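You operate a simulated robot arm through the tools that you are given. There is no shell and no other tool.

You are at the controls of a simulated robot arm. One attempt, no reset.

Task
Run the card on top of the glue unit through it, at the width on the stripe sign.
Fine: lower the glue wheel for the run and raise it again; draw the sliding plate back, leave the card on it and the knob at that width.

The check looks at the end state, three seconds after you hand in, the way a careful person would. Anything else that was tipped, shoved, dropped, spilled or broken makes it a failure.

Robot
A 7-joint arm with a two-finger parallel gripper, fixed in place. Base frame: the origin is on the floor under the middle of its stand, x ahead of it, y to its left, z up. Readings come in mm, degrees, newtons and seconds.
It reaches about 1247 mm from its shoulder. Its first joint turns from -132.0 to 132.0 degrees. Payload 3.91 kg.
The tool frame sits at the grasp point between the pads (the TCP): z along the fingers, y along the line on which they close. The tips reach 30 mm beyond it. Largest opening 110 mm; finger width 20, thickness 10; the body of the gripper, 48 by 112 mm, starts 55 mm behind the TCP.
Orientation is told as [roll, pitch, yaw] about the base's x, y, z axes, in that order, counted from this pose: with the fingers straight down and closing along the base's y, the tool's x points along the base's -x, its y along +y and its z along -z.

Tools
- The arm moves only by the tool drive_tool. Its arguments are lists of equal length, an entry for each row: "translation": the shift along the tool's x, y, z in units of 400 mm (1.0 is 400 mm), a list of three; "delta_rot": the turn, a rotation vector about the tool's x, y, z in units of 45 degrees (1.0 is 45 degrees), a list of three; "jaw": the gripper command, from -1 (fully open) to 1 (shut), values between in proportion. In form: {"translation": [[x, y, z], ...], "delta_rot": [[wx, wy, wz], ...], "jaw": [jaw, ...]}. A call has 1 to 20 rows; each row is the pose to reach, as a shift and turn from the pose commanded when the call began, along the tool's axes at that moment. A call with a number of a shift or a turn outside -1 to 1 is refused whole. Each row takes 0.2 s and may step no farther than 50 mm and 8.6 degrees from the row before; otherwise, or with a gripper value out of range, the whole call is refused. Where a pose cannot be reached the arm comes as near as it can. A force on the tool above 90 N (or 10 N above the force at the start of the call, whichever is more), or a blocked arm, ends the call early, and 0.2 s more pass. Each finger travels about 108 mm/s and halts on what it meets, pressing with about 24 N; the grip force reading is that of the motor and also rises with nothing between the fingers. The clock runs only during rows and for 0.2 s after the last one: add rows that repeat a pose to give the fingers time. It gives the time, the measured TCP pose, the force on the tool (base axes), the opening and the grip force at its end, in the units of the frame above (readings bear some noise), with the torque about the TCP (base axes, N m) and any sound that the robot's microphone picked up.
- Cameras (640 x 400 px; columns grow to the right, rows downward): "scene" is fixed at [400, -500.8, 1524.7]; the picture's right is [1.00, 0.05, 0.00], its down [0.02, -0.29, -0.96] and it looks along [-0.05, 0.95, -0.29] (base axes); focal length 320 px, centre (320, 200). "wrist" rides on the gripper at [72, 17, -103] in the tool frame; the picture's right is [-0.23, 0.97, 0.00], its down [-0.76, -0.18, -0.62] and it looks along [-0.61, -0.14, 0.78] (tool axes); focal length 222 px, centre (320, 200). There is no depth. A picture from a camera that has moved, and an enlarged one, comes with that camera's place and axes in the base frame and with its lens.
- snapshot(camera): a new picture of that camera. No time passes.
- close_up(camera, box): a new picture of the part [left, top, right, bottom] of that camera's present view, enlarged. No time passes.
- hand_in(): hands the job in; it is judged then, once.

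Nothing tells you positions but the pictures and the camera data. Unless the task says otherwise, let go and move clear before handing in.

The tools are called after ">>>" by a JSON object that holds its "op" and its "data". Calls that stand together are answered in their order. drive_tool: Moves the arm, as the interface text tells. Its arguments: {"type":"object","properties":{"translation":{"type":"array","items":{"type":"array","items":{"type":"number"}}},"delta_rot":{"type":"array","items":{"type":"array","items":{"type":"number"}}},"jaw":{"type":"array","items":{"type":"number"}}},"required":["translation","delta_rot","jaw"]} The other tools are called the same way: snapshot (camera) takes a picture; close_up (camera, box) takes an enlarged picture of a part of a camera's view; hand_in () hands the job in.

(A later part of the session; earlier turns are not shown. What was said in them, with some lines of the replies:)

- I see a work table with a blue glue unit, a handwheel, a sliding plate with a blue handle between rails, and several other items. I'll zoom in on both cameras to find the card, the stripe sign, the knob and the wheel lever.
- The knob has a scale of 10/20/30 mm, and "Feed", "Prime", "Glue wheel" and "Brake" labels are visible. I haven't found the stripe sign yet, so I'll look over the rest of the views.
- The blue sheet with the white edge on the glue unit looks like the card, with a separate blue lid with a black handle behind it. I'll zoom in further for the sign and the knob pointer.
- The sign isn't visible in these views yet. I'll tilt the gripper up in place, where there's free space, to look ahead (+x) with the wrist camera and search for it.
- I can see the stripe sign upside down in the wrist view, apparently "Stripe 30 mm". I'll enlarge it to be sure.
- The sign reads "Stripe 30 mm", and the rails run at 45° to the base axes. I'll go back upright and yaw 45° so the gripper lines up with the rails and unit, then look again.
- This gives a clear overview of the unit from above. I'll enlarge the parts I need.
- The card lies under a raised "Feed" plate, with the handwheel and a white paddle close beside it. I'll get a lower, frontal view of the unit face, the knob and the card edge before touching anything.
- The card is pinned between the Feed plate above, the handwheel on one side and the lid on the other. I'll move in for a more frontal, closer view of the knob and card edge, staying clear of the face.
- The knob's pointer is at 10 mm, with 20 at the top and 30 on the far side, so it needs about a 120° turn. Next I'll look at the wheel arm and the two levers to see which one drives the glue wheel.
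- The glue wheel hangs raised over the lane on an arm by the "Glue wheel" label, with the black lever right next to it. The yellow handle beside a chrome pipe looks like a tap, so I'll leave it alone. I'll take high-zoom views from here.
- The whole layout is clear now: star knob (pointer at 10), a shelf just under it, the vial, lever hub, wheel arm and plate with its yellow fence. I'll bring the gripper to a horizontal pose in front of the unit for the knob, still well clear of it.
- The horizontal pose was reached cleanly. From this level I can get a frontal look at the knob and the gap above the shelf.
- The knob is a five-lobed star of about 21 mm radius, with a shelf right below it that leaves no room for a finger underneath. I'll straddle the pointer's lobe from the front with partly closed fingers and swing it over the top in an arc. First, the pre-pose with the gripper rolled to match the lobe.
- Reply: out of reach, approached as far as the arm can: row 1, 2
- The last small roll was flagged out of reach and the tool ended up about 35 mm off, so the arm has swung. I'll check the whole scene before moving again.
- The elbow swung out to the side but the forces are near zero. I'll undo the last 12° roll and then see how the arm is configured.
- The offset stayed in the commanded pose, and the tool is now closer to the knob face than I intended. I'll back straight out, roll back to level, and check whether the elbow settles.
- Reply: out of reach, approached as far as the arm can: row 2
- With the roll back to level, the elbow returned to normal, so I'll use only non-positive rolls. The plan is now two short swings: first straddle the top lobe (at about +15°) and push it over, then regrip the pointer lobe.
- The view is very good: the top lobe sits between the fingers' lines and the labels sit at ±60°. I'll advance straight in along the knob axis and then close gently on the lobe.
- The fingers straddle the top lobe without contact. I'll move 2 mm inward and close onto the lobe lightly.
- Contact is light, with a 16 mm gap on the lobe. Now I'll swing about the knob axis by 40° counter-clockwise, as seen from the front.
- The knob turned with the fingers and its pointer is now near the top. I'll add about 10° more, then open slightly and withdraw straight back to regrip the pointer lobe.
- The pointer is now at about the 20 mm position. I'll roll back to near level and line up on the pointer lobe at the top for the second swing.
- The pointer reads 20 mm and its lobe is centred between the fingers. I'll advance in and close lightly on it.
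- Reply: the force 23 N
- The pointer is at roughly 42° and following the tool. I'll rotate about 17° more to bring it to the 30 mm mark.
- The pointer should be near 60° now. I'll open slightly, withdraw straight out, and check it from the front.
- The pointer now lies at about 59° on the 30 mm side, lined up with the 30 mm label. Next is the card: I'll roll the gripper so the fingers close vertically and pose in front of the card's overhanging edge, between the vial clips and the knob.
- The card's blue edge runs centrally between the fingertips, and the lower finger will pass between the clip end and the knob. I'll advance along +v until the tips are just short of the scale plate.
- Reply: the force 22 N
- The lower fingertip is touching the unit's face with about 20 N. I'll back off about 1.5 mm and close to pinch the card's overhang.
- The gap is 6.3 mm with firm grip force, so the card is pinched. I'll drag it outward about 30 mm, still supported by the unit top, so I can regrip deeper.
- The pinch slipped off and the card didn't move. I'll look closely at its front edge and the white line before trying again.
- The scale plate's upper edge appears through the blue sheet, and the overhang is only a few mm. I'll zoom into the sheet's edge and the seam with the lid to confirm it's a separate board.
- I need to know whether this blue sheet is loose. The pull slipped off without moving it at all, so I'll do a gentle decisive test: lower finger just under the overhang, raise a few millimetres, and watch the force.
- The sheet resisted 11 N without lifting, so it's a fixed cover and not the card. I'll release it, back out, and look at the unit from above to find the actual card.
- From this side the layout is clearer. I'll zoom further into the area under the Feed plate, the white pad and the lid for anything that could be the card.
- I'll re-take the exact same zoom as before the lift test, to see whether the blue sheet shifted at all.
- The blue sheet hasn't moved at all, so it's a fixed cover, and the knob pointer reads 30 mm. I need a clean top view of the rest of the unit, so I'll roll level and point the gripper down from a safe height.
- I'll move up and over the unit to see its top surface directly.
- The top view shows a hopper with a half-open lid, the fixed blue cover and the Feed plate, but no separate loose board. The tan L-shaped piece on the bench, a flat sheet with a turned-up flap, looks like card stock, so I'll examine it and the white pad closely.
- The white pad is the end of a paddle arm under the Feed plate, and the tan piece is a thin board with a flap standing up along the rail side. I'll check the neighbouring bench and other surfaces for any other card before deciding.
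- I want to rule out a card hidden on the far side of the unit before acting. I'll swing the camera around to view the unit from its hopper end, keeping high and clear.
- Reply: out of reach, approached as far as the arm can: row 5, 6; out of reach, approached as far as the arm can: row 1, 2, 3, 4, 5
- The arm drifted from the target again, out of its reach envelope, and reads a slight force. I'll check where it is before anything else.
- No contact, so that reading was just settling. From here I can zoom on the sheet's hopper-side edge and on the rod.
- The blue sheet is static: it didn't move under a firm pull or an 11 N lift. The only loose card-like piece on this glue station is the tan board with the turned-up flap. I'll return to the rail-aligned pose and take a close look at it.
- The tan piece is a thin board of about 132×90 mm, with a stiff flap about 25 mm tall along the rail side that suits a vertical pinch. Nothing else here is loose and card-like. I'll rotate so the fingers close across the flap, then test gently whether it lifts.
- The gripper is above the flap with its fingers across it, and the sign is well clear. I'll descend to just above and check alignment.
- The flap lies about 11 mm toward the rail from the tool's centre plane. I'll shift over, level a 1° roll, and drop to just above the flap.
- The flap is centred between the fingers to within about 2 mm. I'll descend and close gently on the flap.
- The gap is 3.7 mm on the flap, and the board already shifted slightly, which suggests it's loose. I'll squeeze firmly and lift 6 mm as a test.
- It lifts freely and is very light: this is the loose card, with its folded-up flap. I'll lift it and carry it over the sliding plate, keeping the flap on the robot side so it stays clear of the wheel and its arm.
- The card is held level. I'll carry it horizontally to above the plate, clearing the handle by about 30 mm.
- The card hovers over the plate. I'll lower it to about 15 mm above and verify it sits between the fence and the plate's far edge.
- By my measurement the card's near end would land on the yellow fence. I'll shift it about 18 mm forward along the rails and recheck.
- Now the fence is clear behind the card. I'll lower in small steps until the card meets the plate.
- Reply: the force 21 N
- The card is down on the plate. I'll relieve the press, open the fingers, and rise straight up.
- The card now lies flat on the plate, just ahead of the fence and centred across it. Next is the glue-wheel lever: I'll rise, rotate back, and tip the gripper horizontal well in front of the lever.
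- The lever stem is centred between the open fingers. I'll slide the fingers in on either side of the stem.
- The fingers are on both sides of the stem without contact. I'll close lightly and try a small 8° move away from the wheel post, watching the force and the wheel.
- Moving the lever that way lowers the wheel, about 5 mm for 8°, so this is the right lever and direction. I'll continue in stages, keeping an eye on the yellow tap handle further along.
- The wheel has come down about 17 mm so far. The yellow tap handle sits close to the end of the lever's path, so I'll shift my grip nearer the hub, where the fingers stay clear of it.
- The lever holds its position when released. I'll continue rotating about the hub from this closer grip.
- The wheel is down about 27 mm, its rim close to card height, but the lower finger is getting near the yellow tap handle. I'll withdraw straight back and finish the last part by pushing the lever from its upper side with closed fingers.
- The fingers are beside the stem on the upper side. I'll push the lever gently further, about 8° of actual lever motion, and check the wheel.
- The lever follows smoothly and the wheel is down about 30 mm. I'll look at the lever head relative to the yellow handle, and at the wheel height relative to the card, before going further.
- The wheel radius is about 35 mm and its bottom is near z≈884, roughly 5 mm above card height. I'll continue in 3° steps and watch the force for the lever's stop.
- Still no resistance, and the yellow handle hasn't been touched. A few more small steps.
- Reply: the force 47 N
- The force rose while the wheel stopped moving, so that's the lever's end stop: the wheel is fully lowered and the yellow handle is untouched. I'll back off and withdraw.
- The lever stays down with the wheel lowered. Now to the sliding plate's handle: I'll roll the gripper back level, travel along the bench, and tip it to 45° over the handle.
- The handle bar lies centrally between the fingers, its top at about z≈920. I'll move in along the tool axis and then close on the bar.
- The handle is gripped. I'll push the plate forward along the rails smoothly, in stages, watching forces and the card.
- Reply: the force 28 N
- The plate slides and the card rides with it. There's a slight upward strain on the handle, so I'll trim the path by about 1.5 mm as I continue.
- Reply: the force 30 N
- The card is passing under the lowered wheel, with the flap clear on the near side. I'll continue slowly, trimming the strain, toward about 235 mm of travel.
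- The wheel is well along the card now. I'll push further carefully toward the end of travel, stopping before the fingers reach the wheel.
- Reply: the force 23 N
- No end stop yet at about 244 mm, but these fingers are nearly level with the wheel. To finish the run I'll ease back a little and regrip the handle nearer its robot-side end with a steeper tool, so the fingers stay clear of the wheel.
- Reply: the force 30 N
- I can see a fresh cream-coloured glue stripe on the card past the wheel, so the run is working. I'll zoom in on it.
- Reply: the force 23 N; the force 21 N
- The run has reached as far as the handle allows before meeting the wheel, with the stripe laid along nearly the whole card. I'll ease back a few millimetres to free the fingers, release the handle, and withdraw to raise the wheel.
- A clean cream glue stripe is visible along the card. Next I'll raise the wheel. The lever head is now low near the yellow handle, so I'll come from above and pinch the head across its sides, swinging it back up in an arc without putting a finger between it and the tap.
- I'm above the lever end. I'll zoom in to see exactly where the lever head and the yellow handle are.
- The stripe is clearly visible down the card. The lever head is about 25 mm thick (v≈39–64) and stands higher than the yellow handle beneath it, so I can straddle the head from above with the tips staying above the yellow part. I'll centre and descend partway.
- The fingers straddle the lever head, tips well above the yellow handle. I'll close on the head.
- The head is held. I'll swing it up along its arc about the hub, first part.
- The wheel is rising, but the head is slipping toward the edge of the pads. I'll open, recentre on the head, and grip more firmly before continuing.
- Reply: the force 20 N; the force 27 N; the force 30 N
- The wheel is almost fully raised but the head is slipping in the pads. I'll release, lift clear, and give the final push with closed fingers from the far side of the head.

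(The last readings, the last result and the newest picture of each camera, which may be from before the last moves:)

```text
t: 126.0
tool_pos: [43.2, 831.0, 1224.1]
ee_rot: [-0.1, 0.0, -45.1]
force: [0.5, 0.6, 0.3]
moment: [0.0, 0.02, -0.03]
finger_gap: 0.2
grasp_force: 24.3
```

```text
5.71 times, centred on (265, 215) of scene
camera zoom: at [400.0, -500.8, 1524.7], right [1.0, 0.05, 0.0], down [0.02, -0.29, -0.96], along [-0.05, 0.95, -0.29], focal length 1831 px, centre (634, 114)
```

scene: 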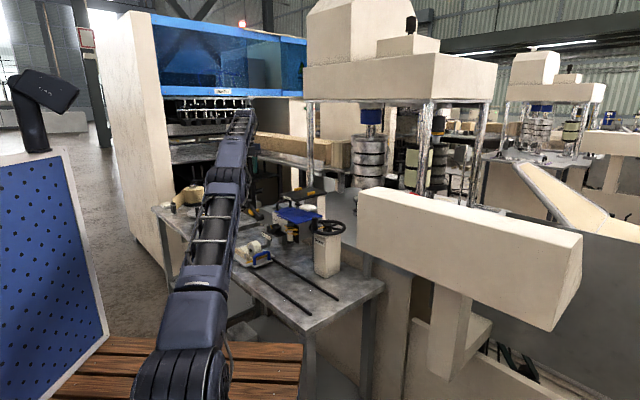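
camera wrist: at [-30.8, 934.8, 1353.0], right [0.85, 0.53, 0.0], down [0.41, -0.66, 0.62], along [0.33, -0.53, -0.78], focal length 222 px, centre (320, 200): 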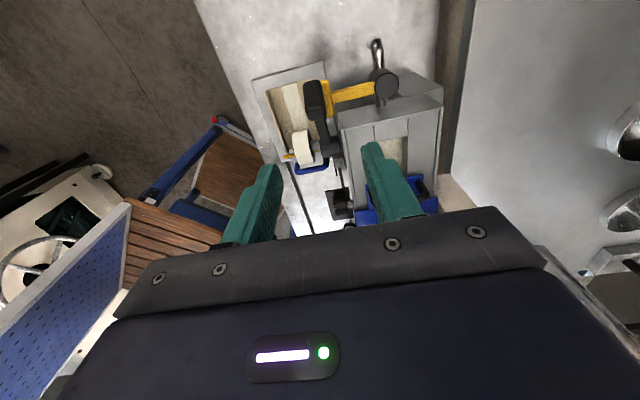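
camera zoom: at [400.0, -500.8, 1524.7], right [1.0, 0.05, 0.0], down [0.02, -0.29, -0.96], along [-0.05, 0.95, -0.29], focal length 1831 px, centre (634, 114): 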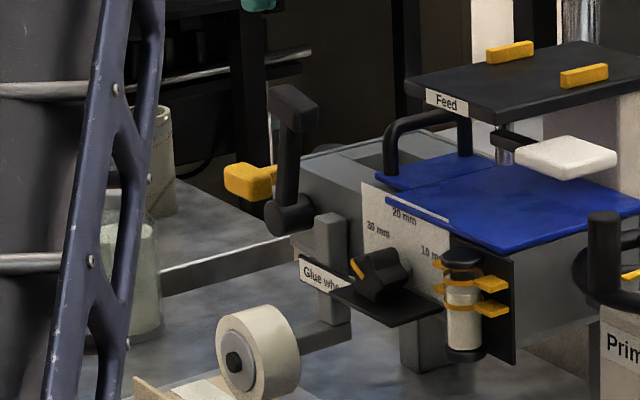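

The lever is nearly back upright. I'll descend beside the head on its far side and nudge it to its end stop.

>>> {"op": "drive_tool", "data": {"translation": [[0, 0, 0.06], [0, 0, 0.12], [0, 0, 0.18]], "delta_rot": [[0, 0, 0], [0, 0, 0], [0, 0, 0]], "jaw": [1, 1, 1]}}

>>> {"op": "drive_tool", "data": {"translation": [[-0.0125, 0, 0], [-0.02, 0, 0]], "delta_rot": [[0, 0, 0], [0, 0, 0]], "jaw": [1, 1]}}

>>> {"op": "close_up", "data": {"camera": "wrist", "box": [230, 50, 430, 210]}}

>>> {"op": "close_up", "data": {"camera": "scene", "box": [225, 190, 305, 260]}}

```text
t: 126.8
tool_pos: [44.0, 831.7, 1153.4]
ee_rot: [0.0, 0.0, -44.9]
force: [0.2, 0.1, -0.3]
moment: [0.03, -0.02, 0.0]
finger_gap: 0.0
grasp_force: 24.4
```

```text
t: 127.4
tool_pos: [49.2, 824.9, 1151.2]
ee_rot: [-0.2, 0.0, -45.0]
force: [0.4, -0.4, 0.2]
moment: [0.0, 0.01, 0.01]
finger_gap: 0.0
grasp_force: 24.5
```

```text
2.50 times, centred on (330, 130) of wrist
camera zoom: at [8.9, 888.5, 1256.5], right [0.85, 0.53, 0.0], down [0.41, -0.66, 0.62], along [0.33, -0.53, -0.78], focal length 555 px, centre (295, 375)
```

zoom: 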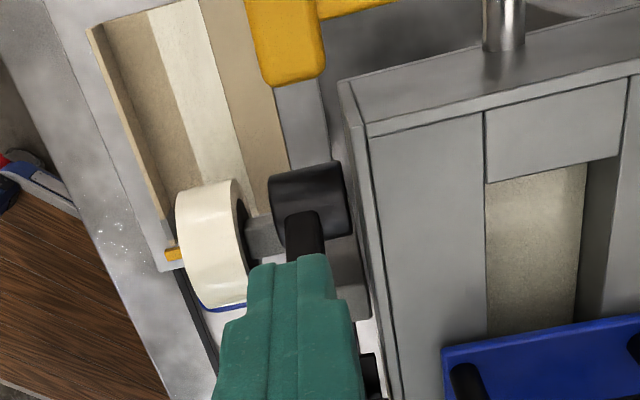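

```text
5.71 times, centred on (265, 225) of scene
camera zoom: at [400.0, -500.8, 1524.7], right [1.0, 0.05, 0.0], down [0.02, -0.29, -0.96], along [-0.05, 0.95, -0.29], focal length 1831 px, centre (634, 57)
```

zoom: 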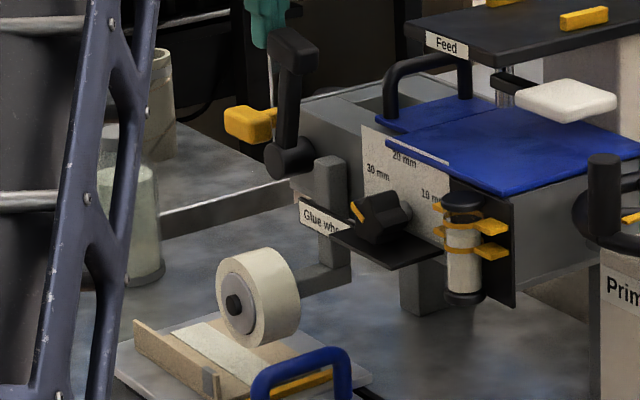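

>>> {"op": "drive_tool", "data": {"translation": [[-0.01, 0, 0], [-0.0175, 0, 0]], "delta_rot": [[0, 0, 0], [0, 0, 0]], "jaw": [1, 1]}}

>>> {"op": "drive_tool", "data": {"translation": [[-0.0125, 0, 0]], "delta_rot": [[0, 0, 0]], "jaw": [1]}}

>>> {"op": "close_up", "data": {"camera": "scene", "box": [225, 190, 305, 260]}}

```text
t: 128.0
tool_pos: [51.7, 822.2, 1151.8]
ee_rot: [-0.1, 0.0, -44.9]
force: [-5.1, 9.8, 2.3]
moment: [0.34, 0.1, 0.03]
finger_gap: 0.0
grasp_force: 24.2
```

```text
t: 128.4
tool_pos: [51.1, 819.7, 1151.9]
ee_rot: [0.2, 0.4, -44.7]
force: [-34.4, 61.4, 11.9]
moment: [2.02, 0.65, 0.06]
finger_gap: 0.0
grasp_force: 23.8
```

```text
5.71 times, centred on (265, 225) of scene
camera zoom: at [400.0, -500.8, 1524.7], right [1.0, 0.05, 0.0], down [0.02, -0.29, -0.96], along [-0.05, 0.95, -0.29], focal length 1831 px, centre (634, 57)
```

zoom: 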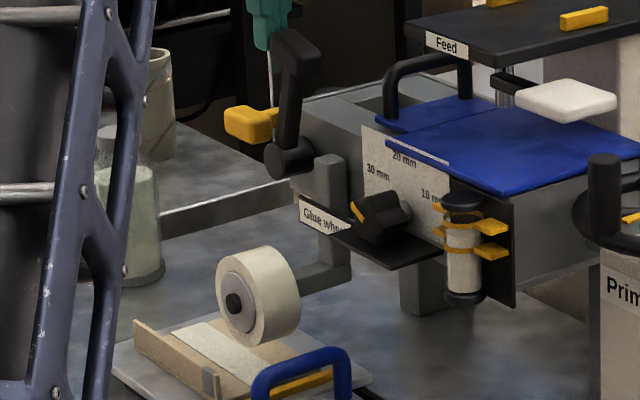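

The lever hit its upper stop and the wheel is fully raised, matching its starting height. I'll back away and return to the plate handle to draw it back.

>>> {"op": "drive_tool", "data": {"translation": [[0.03, 0, -0.01], [0.05, 0, -0.08], [0.05, 0, -0.16], [0.05, 0, -0.25]], "delta_rot": [[0, 0, 0], [0, 0, 0], [0, 0, 0], [0, 0, 0]], "jaw": [1, 1, 1, 1]}}

>>> {"op": "drive_tool", "data": {"translation": [[-0.021, -0.046, 0], [-0.042, -0.092, 0], [-0.0625, -0.1375, 0], [-0.083, -0.183, 0], [-0.104, -0.229, 0], [-0.125, -0.275, 0]], "delta_rot": [[0, 0, -0.1667], [0, 0, -0.333], [0, 0, -0.5], [0, 0, -0.667], [0, 0, -0.8333], [0, 0, -1.0]], "jaw": [0.9, 0.8, 0.7, 0.6, 0.5, 0.45]}}

>>> {"op": "drive_tool", "data": {"translation": [[-0.0115, -0.035, 0.054], [-0.023, -0.07, 0.108], [-0.0345, -0.105, 0.1625], [-0.046, -0.14, 0.2167], [-0.0575, -0.1755, 0.271], [-0.069, -0.2105, 0.325]], "delta_rot": [[0, 0, -0.1667], [0, 0, -0.333], [0, 0, -0.5], [0, 0, -0.667], [0, 0, -0.8333], [0, 0, -1.0]], "jaw": [0.45, 0.45, 0.45, 0.45, 0.45, 0.45]}}

>>> {"op": "drive_tool", "data": {"translation": [[-0.0225, 0, 0.074], [-0.045, 0, 0.148], [-0.0675, 0, 0.222], [-0.09, 0, 0.296], [-0.1125, 0, 0.37]], "delta_rot": [[0, -0.133, 0], [0, -0.267, 0], [0, -0.4, 0], [0, -0.533, 0], [0, -0.667, 0]], "jaw": [0.45, 0.45, 0.45, 0.45, 0.45]}}

>>> {"op": "close_up", "data": {"camera": "wrist", "box": [200, 0, 520, 220]}}

>>> {"op": "snapshot", "data": {"camera": "scene"}}

```text
t: 129.4
tool_pos: [42.8, 833.0, 1252.6]
ee_rot: [-0.1, -0.1, -45.0]
force: [0.0, -0.3, 0.0]
moment: [0.02, 0.0, 0.0]
finger_gap: 0.1
grasp_force: 23.9
```

```text
t: 130.8
tool_pos: [1.6, 718.6, 1253.2]
ee_rot: [-0.1, 0.0, 0.1]
force: [0.0, 0.3, -0.1]
moment: [-0.02, -0.02, -0.01]
finger_gap: 30.4
grasp_force: 0.0
```

```text
t: 132.2
tool_pos: [28.3, 632.7, 1121.0]
ee_rot: [0.0, 0.1, 45.1]
force: [-0.8, 1.0, 1.7]
moment: [-0.03, -0.01, -0.01]
finger_gap: 30.2
grasp_force: 0.0
```

```text
t: 133.4
tool_pos: [60.6, 665.5, 974.6]
ee_rot: [0.0, -30.0, 44.8]
force: [0.1, -0.4, 0.3]
moment: [-0.01, 0.07, 0.03]
finger_gap: 30.3
grasp_force: 0.1
```

```text
1.82 times, centred on (360, 110) of wrist
camera zoom: at [-33.8, 596.7, 1028.5], right [-0.55, 0.83, 0.11], down [0.37, 0.12, 0.92], along [0.75, 0.55, -0.37], focal length 404 px, centre (247, 364)
```

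zoom: 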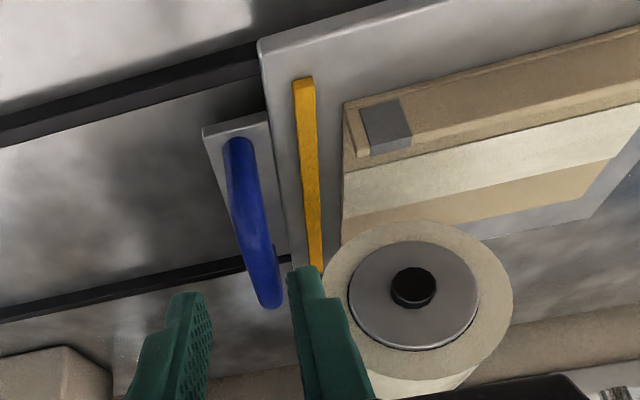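

```text
taken
```

scene: 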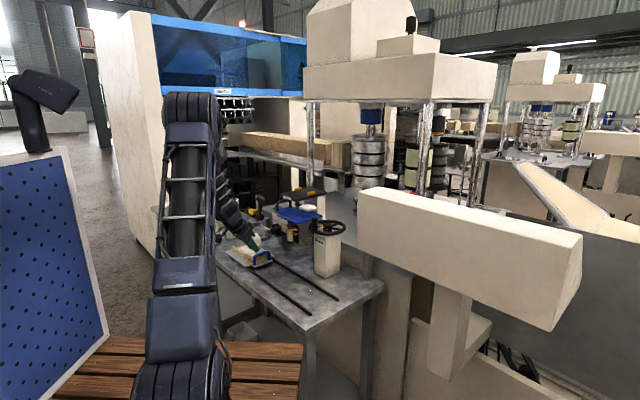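

The wheel is raised, and the cream glue stripe now runs the full length of the card. I'll take the handle again and draw the plate back.

>>> {"op": "drive_tool", "data": {"translation": [[0, 0.004, 0.05], [0, 0.006, 0.1], [0, 0.006, 0.148]], "delta_rot": [[0, 0, 0], [0, 0, 0], [0, 0, 0]], "jaw": [0.45, 0.45, 0.45]}}

>>> {"op": "close_up", "data": {"camera": "wrist", "box": [200, 0, 520, 220]}}

>>> {"op": "close_up", "data": {"camera": "scene", "box": [230, 225, 300, 285]}}

```text
t: 134.2
tool_pos: [77.2, 689.1, 923.4]
ee_rot: [0.0, -30.0, 45.0]
force: [-1.1, -0.7, 0.2]
moment: [0.01, 0.01, -0.02]
finger_gap: 30.4
grasp_force: 0.0
```

```text
1.82 times, centred on (360, 110) of wrist
camera zoom: at [-15.1, 619.2, 977.2], right [-0.55, 0.83, 0.11], down [0.37, 0.12, 0.92], along [0.75, 0.55, -0.37], focal length 404 px, centre (247, 364)
```

zoom: 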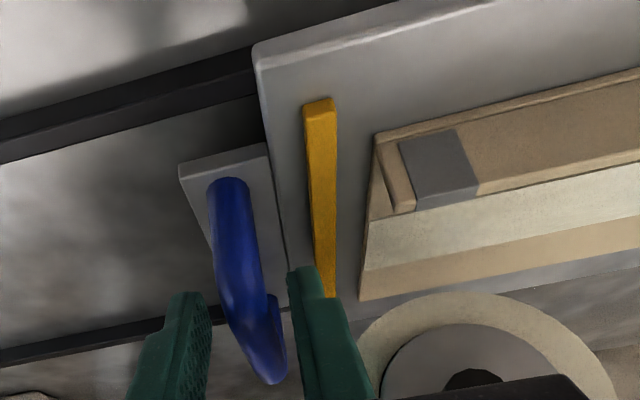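

```text
6.67 times, centred on (265, 255) of scene
camera zoom: at [400.0, -500.8, 1524.7], right [1.0, 0.05, 0.0], down [0.02, -0.29, -0.96], along [-0.05, 0.95, -0.29], focal length 2136 px, centre (687, -167)
```

zoom: 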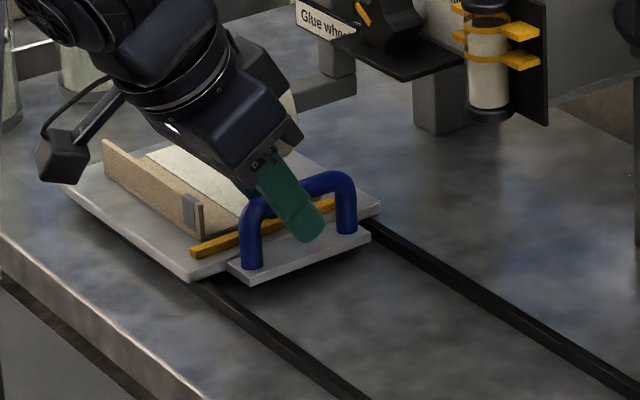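

>>> {"op": "drive_tool", "data": {"translation": [[0, 0, 0], [0, 0, 0], [0, 0, 0]], "delta_rot": [[0, 0, 0], [0, 0, 0], [0, 0, 0]], "jaw": [0.65, 0.78, 0.88]}}

>>> {"op": "drive_tool", "data": {"translation": [[0, -0.01, 0], [0, -0.03, 0], [0, -0.055, 0], [0, -0.08, 0], [0, -0.105, 0], [0, -0.13, 0], [0, -0.155, 0], [0, -0.175, 0], [0, -0.19, 0], [0, -0.2, 0]], "delta_rot": [[0, 0, 0], [0, 0, 0], [0, 0, 0], [0, 0, 0], [0, 0, 0], [0, 0, 0], [0, 0, 0], [0, 0, 0], [0, 0, 0], [0, 0, 0]], "jaw": [0.88, 0.88, 0.88, 0.88, 0.88, 0.88, 0.88, 0.88, 0.88, 0.88]}}

>>> {"op": "close_up", "data": {"camera": "wrist", "box": [200, 0, 520, 220]}}

>>> {"op": "close_up", "data": {"camera": "scene", "box": [230, 215, 320, 290]}}

```text
t: 135.0
tool_pos: [78.6, 688.0, 923.6]
ee_rot: [0.1, -29.9, 45.0]
force: [0.0, -0.5, -0.1]
moment: [0.16, -0.17, -0.01]
finger_gap: 14.0
grasp_force: 45.1
```

```text
t: 137.2
tool_pos: [134.6, 631.5, 923.4]
ee_rot: [0.0, -30.1, 45.0]
force: [8.8, 7.7, -4.6]
moment: [0.82, -0.91, 0.13]
finger_gap: 13.9
grasp_force: 45.0
```

```text
1.82 times, centred on (360, 110) of wrist
camera zoom: at [41.9, 562.3, 977.0], right [-0.55, 0.83, 0.11], down [0.37, 0.12, 0.92], along [0.75, 0.55, -0.37], focal length 404 px, centre (247, 364)
```

zoom: 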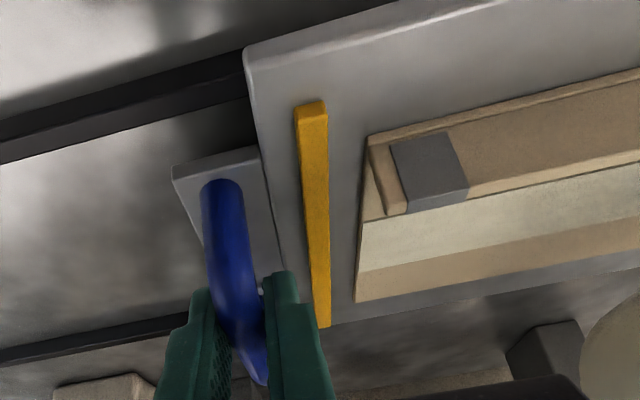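

```text
5.33 times, centred on (275, 252) of scene
camera zoom: at [400.0, -500.8, 1524.7], right [1.0, 0.05, 0.0], down [0.02, -0.29, -0.96], along [-0.05, 0.95, -0.29], focal length 1709 px, centre (560, -80)
```

zoom: 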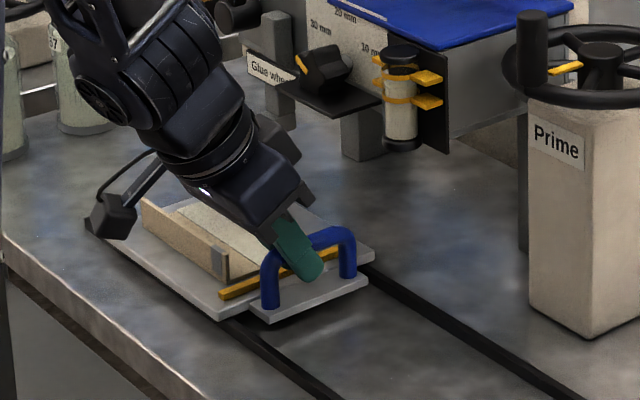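

The plate and card come back together. Continuing.

>>> {"op": "drive_tool", "data": {"translation": [[0, -0.01, 0], [0, -0.03, 0], [0, -0.055, 0], [0, -0.08, 0], [0, -0.105, 0], [0, -0.13, 0], [0, -0.155, 0], [0, -0.175, 0], [0, -0.19, 0], [0, -0.2, 0]], "delta_rot": [[0, 0, 0], [0, 0, 0], [0, 0, 0], [0, 0, 0], [0, 0, 0], [0, 0, 0], [0, 0, 0], [0, 0, 0], [0, 0, 0], [0, 0, 0]], "jaw": [0.88, 0.88, 0.88, 0.88, 0.88, 0.88, 0.88, 0.88, 0.88, 0.88]}}

>>> {"op": "drive_tool", "data": {"translation": [[0, -0.01, 0], [0, -0.03, 0], [0, -0.055, 0], [0, -0.08, 0], [0, -0.105, 0], [0, -0.13, 0], [0, -0.155, 0], [0, -0.175, 0], [0, -0.19, 0], [0, -0.2, 0]], "delta_rot": [[0, 0, 0], [0, 0, 0], [0, 0, 0], [0, 0, 0], [0, 0, 0], [0, 0, 0], [0, 0, 0], [0, 0, 0], [0, 0, 0], [0, 0, 0]], "jaw": [0.88, 0.88, 0.88, 0.88, 0.88, 0.88, 0.88, 0.88, 0.88, 0.88]}}

>>> {"op": "close_up", "data": {"camera": "scene", "box": [220, 200, 360, 310]}}

>>> {"op": "close_up", "data": {"camera": "wrist", "box": [200, 0, 520, 220]}}

```text
t: 139.4
tool_pos: [191.8, 574.8, 924.1]
ee_rot: [0.0, -30.1, 45.0]
force: [-11.5, -11.3, 17.3]
moment: [0.23, -0.29, -0.01]
finger_gap: 13.8
grasp_force: 44.8
```

```text
t: 141.6
tool_pos: [249.5, 516.6, 921.8]
ee_rot: [-0.1, -30.0, 45.0]
force: [-15.5, -16.8, 16.0]
moment: [-0.35, 0.36, 0.01]
finger_gap: 14.0
grasp_force: 45.1
```

```text
3.64 times, centred on (290, 255) of scene
camera zoom: at [400.0, -500.8, 1524.7], right [1.0, 0.05, 0.0], down [0.02, -0.29, -0.96], along [-0.05, 0.95, -0.29], focal length 1165 px, centre (429, 0)
```

zoom: 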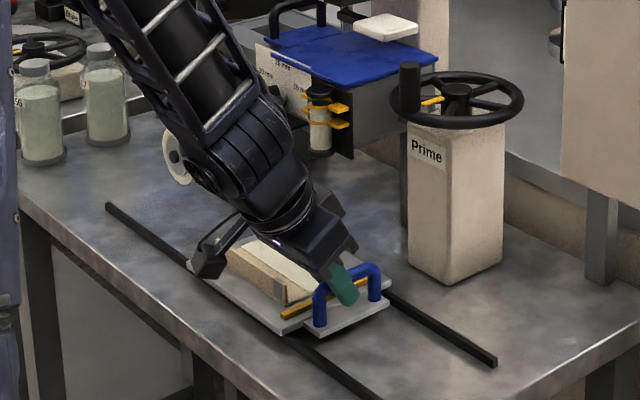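

```text
1.82 times, centred on (360, 110) of wrist
camera zoom: at [155.4, 449.1, 976.9], right [-0.55, 0.83, 0.11], down [0.37, 0.12, 0.92], along [0.75, 0.55, -0.37], focal length 404 px, centre (247, 364)
```

zoom: 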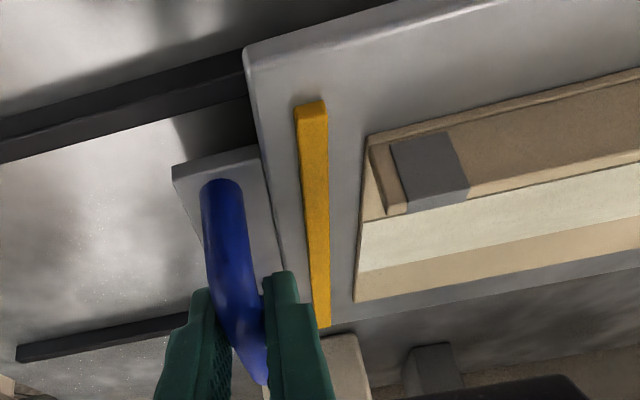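

The plate is nearly at its starting place. I'll draw it the last few millimetres and feel for the stop.

>>> {"op": "drive_tool", "data": {"translation": [[0.0, -0.004, -0.001], [0.0, -0.008, -0.001]], "delta_rot": [[0, 0, 0], [0, 0, 0]], "jaw": [0.88, 0.88]}}

>>> {"op": "drive_tool", "data": {"translation": [[0.0, -0.006, 0], [0.0, -0.0125, 0]], "delta_rot": [[0, 0, 0], [0, 0, 0]], "jaw": [0.88, 0.88]}}

>>> {"op": "close_up", "data": {"camera": "scene", "box": [245, 235, 325, 300]}}

```text
t: 142.2
tool_pos: [250.6, 516.2, 922.8]
ee_rot: [0.1, -30.1, 45.1]
force: [-9.9, -9.6, 1.3]
moment: [-0.09, 0.05, 0.09]
finger_gap: 13.9
grasp_force: 44.6
```

```text
t: 142.8
tool_pos: [252.1, 514.0, 922.6]
ee_rot: [0.2, -30.0, 45.1]
force: [-15.4, 13.7, -18.9]
moment: [0.39, -0.22, -0.18]
finger_gap: 13.5
grasp_force: 45.1
```

```text
6.15 times, centred on (285, 268) of scene
camera zoom: at [400.0, -500.8, 1524.7], right [1.0, 0.05, 0.0], down [0.02, -0.29, -0.96], along [-0.05, 0.95, -0.29], focal length 1972 px, centre (535, -215)
```

zoom: 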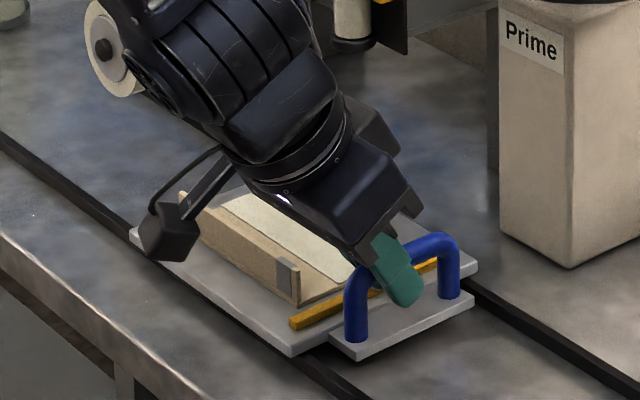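

That is the back stop, so the plate is fully drawn back. I'll relax, open just enough, and withdraw along the tool axis.

>>> {"op": "drive_tool", "data": {"translation": [[0, 0.004, 0], [0, 0.005, 0], [0, 0.005, 0], [0, 0.005, -0.04], [0, 0.005, -0.1], [0, 0.005, -0.18]], "delta_rot": [[0, 0, 0], [0, 0, 0], [0, 0, 0], [0, 0, 0], [0, 0, 0], [0, 0, 0]], "jaw": [0.88, 0.7, 0.6, 0.6, 0.6, 0.6]}}

>>> {"op": "drive_tool", "data": {"translation": [[0.03, 0, -0.08], [0.05, 0, -0.18], [0.05, 0, -0.3], [0.05, 0, -0.42], [0.05, 0, -0.54]], "delta_rot": [[0, 0, 0], [0, 0, 0], [0, 0, 0], [0, 0, 0], [0, 0, 0]], "jaw": [0.5, 0.4, 0.3, 0.3, 0.3]}}

>>> {"op": "snapshot", "data": {"camera": "scene"}}

>>> {"op": "snapshot", "data": {"camera": "wrist"}}

>>> {"op": "close_up", "data": {"camera": "scene", "box": [225, 185, 355, 305]}}

```text
t: 144.2
tool_pos: [226.3, 487.3, 985.4]
ee_rot: [-0.1, -30.0, 45.1]
force: [-0.3, -0.3, -0.4]
moment: [0.01, 0.02, -0.01]
finger_gap: 21.9
grasp_force: 0.0
```

```text
t: 145.4
tool_pos: [139.6, 398.3, 1161.4]
ee_rot: [-0.1, -29.8, 45.0]
force: [-0.2, 0.7, 0.3]
moment: [-0.05, 0.01, 0.0]
finger_gap: 38.4
grasp_force: 0.0
```

```text
taken
```

scene: 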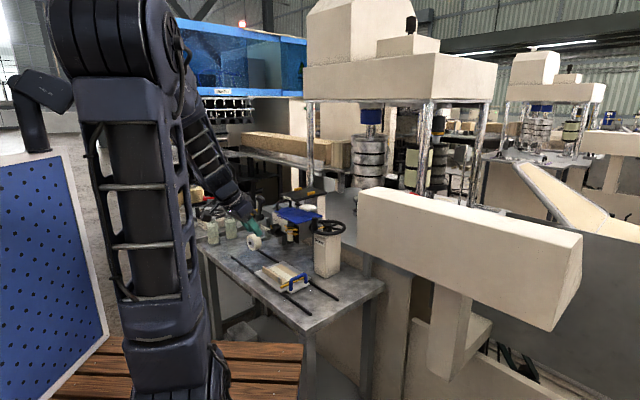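

```text
taken
camera wrist: at [47.4, 330.3, 1215.7], right [-0.55, 0.83, 0.11], down [0.37, 0.12, 0.92], along [0.75, 0.55, -0.37], focal length 222 px, centre (320, 200)
```

wrist: 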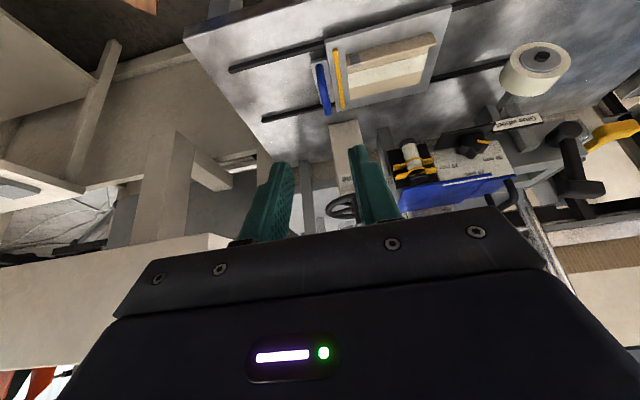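

```text
3.33 times, centred on (290, 245) of scene
camera zoom: at [400.0, -500.8, 1524.7], right [1.0, 0.05, 0.0], down [0.02, -0.29, -0.96], along [-0.05, 0.95, -0.29], focal length 1068 px, centre (420, 50)
```

zoom: 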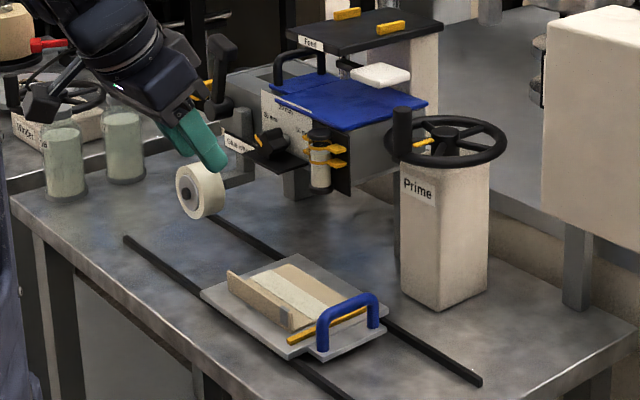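

The plate is back, the card with its stripe lies on it, and the wheel is up. I'll check the knob, tap, vial and card once more before handing in.

>>> {"op": "close_up", "data": {"camera": "wrist", "box": [440, 110, 540, 190]}}

>>> {"op": "close_up", "data": {"camera": "wrist", "box": [220, 0, 460, 140]}}

>>> {"op": "close_up", "data": {"camera": "scene", "box": [230, 185, 330, 255]}}

>>> {"op": "close_up", "data": {"camera": "scene", "box": [255, 200, 305, 240]}}

```text
5.00 times, centred on (490, 150) of wrist
camera zoom: at [47.4, 330.3, 1215.7], right [-0.55, 0.83, 0.11], down [0.37, 0.12, 0.92], along [0.75, 0.55, -0.37], focal length 1111 px, centre (-530, 450)
```

zoom: 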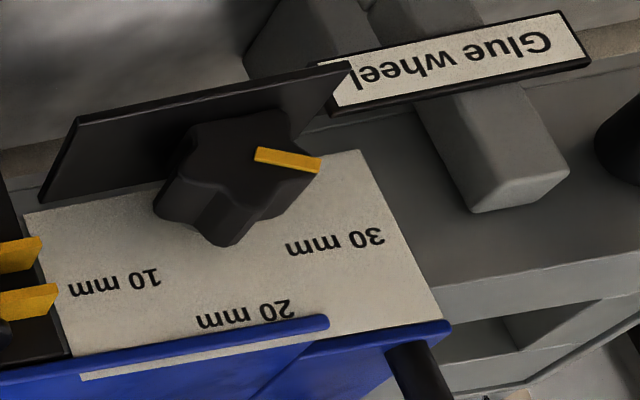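

```text
2.67 times, centred on (340, 70) of wrist
camera zoom: at [47.4, 330.3, 1215.7], right [-0.55, 0.83, 0.11], down [0.37, 0.12, 0.92], along [0.75, 0.55, -0.37], focal length 592 px, centre (267, 547)
```

zoom: 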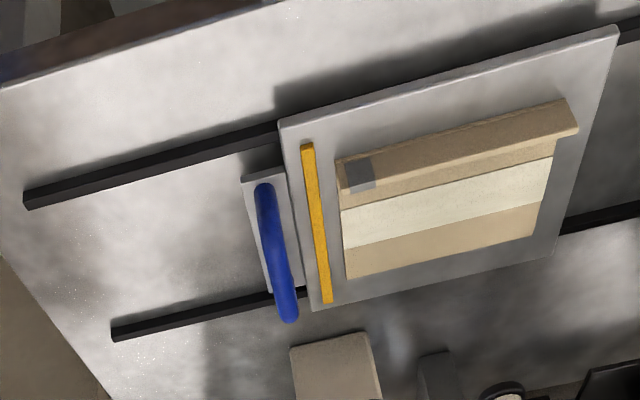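

```text
5.71 times, centred on (280, 220) of scene
camera zoom: at [400.0, -500.8, 1524.7], right [1.0, 0.05, 0.0], down [0.02, -0.29, -0.96], along [-0.05, 0.95, -0.29], focal length 1831 px, centre (549, 86)
```

zoom: 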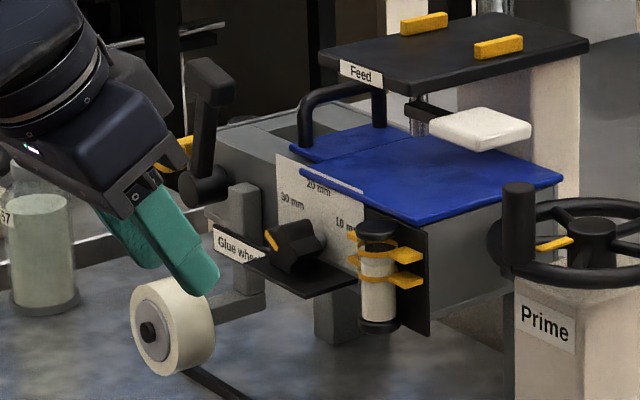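

```text
10.00 times, centred on (280, 220) of scene
camera zoom: at [400.0, -500.8, 1524.7], right [1.0, 0.05, 0.0], down [0.02, -0.29, -0.96], along [-0.05, 0.95, -0.29], focal length 3204 px, centre (720, 0)
```

zoom: 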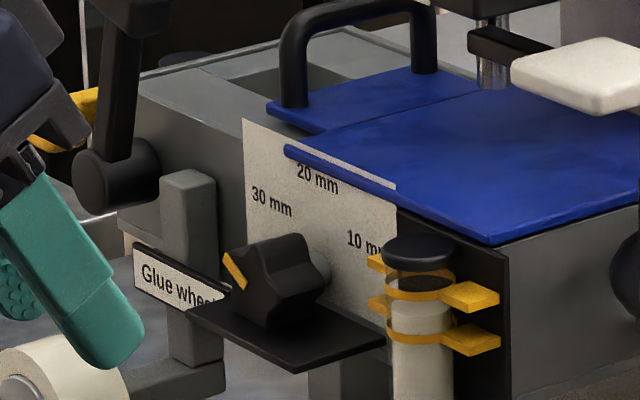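

The final views check out: knob pointer at 30 mm (measured about 60°, on the 30 side), wheel raised, plate at its back stop, and the card on it with a full-length stripe. The tap, vial, lid and other controls are unchanged and the gripper is clear, so I'm handing in.

>>> {"op": "hand_in", "data": {}}

```text
The job is handed in.
```

The job is handed in: the card went under the glue wheel with the knob at 30 mm, the width on the stripe sign. It now carries a cream stripe along its full length.

- **Knob:** turned from 10 mm to 30 mm and left there.
- **Card:** I used the tan card with the folded-up flap, which was lying on the bench by the rails. Nothing loose was lying on top of the unit itself. The blue sheet there didn't move under a firm pull or an 11 N lift, so I took it for a fixed cover. The tan piece was the only card I found, so I read "on top of the glue unit" as the bench; if you meant something else, that is the weak point.
- **Run:** I lowered the wheel with the black lever and pushed the plate until its handle was almost at the wheel. I then raised the wheel to its upper stop before drawing the plate back.
- **End state:** the plate is at its back stop with the card lying on it, and the gripper is open and clear.

The yellow tap, the vial, the lid and the other labelled controls look unchanged in the last pictures.
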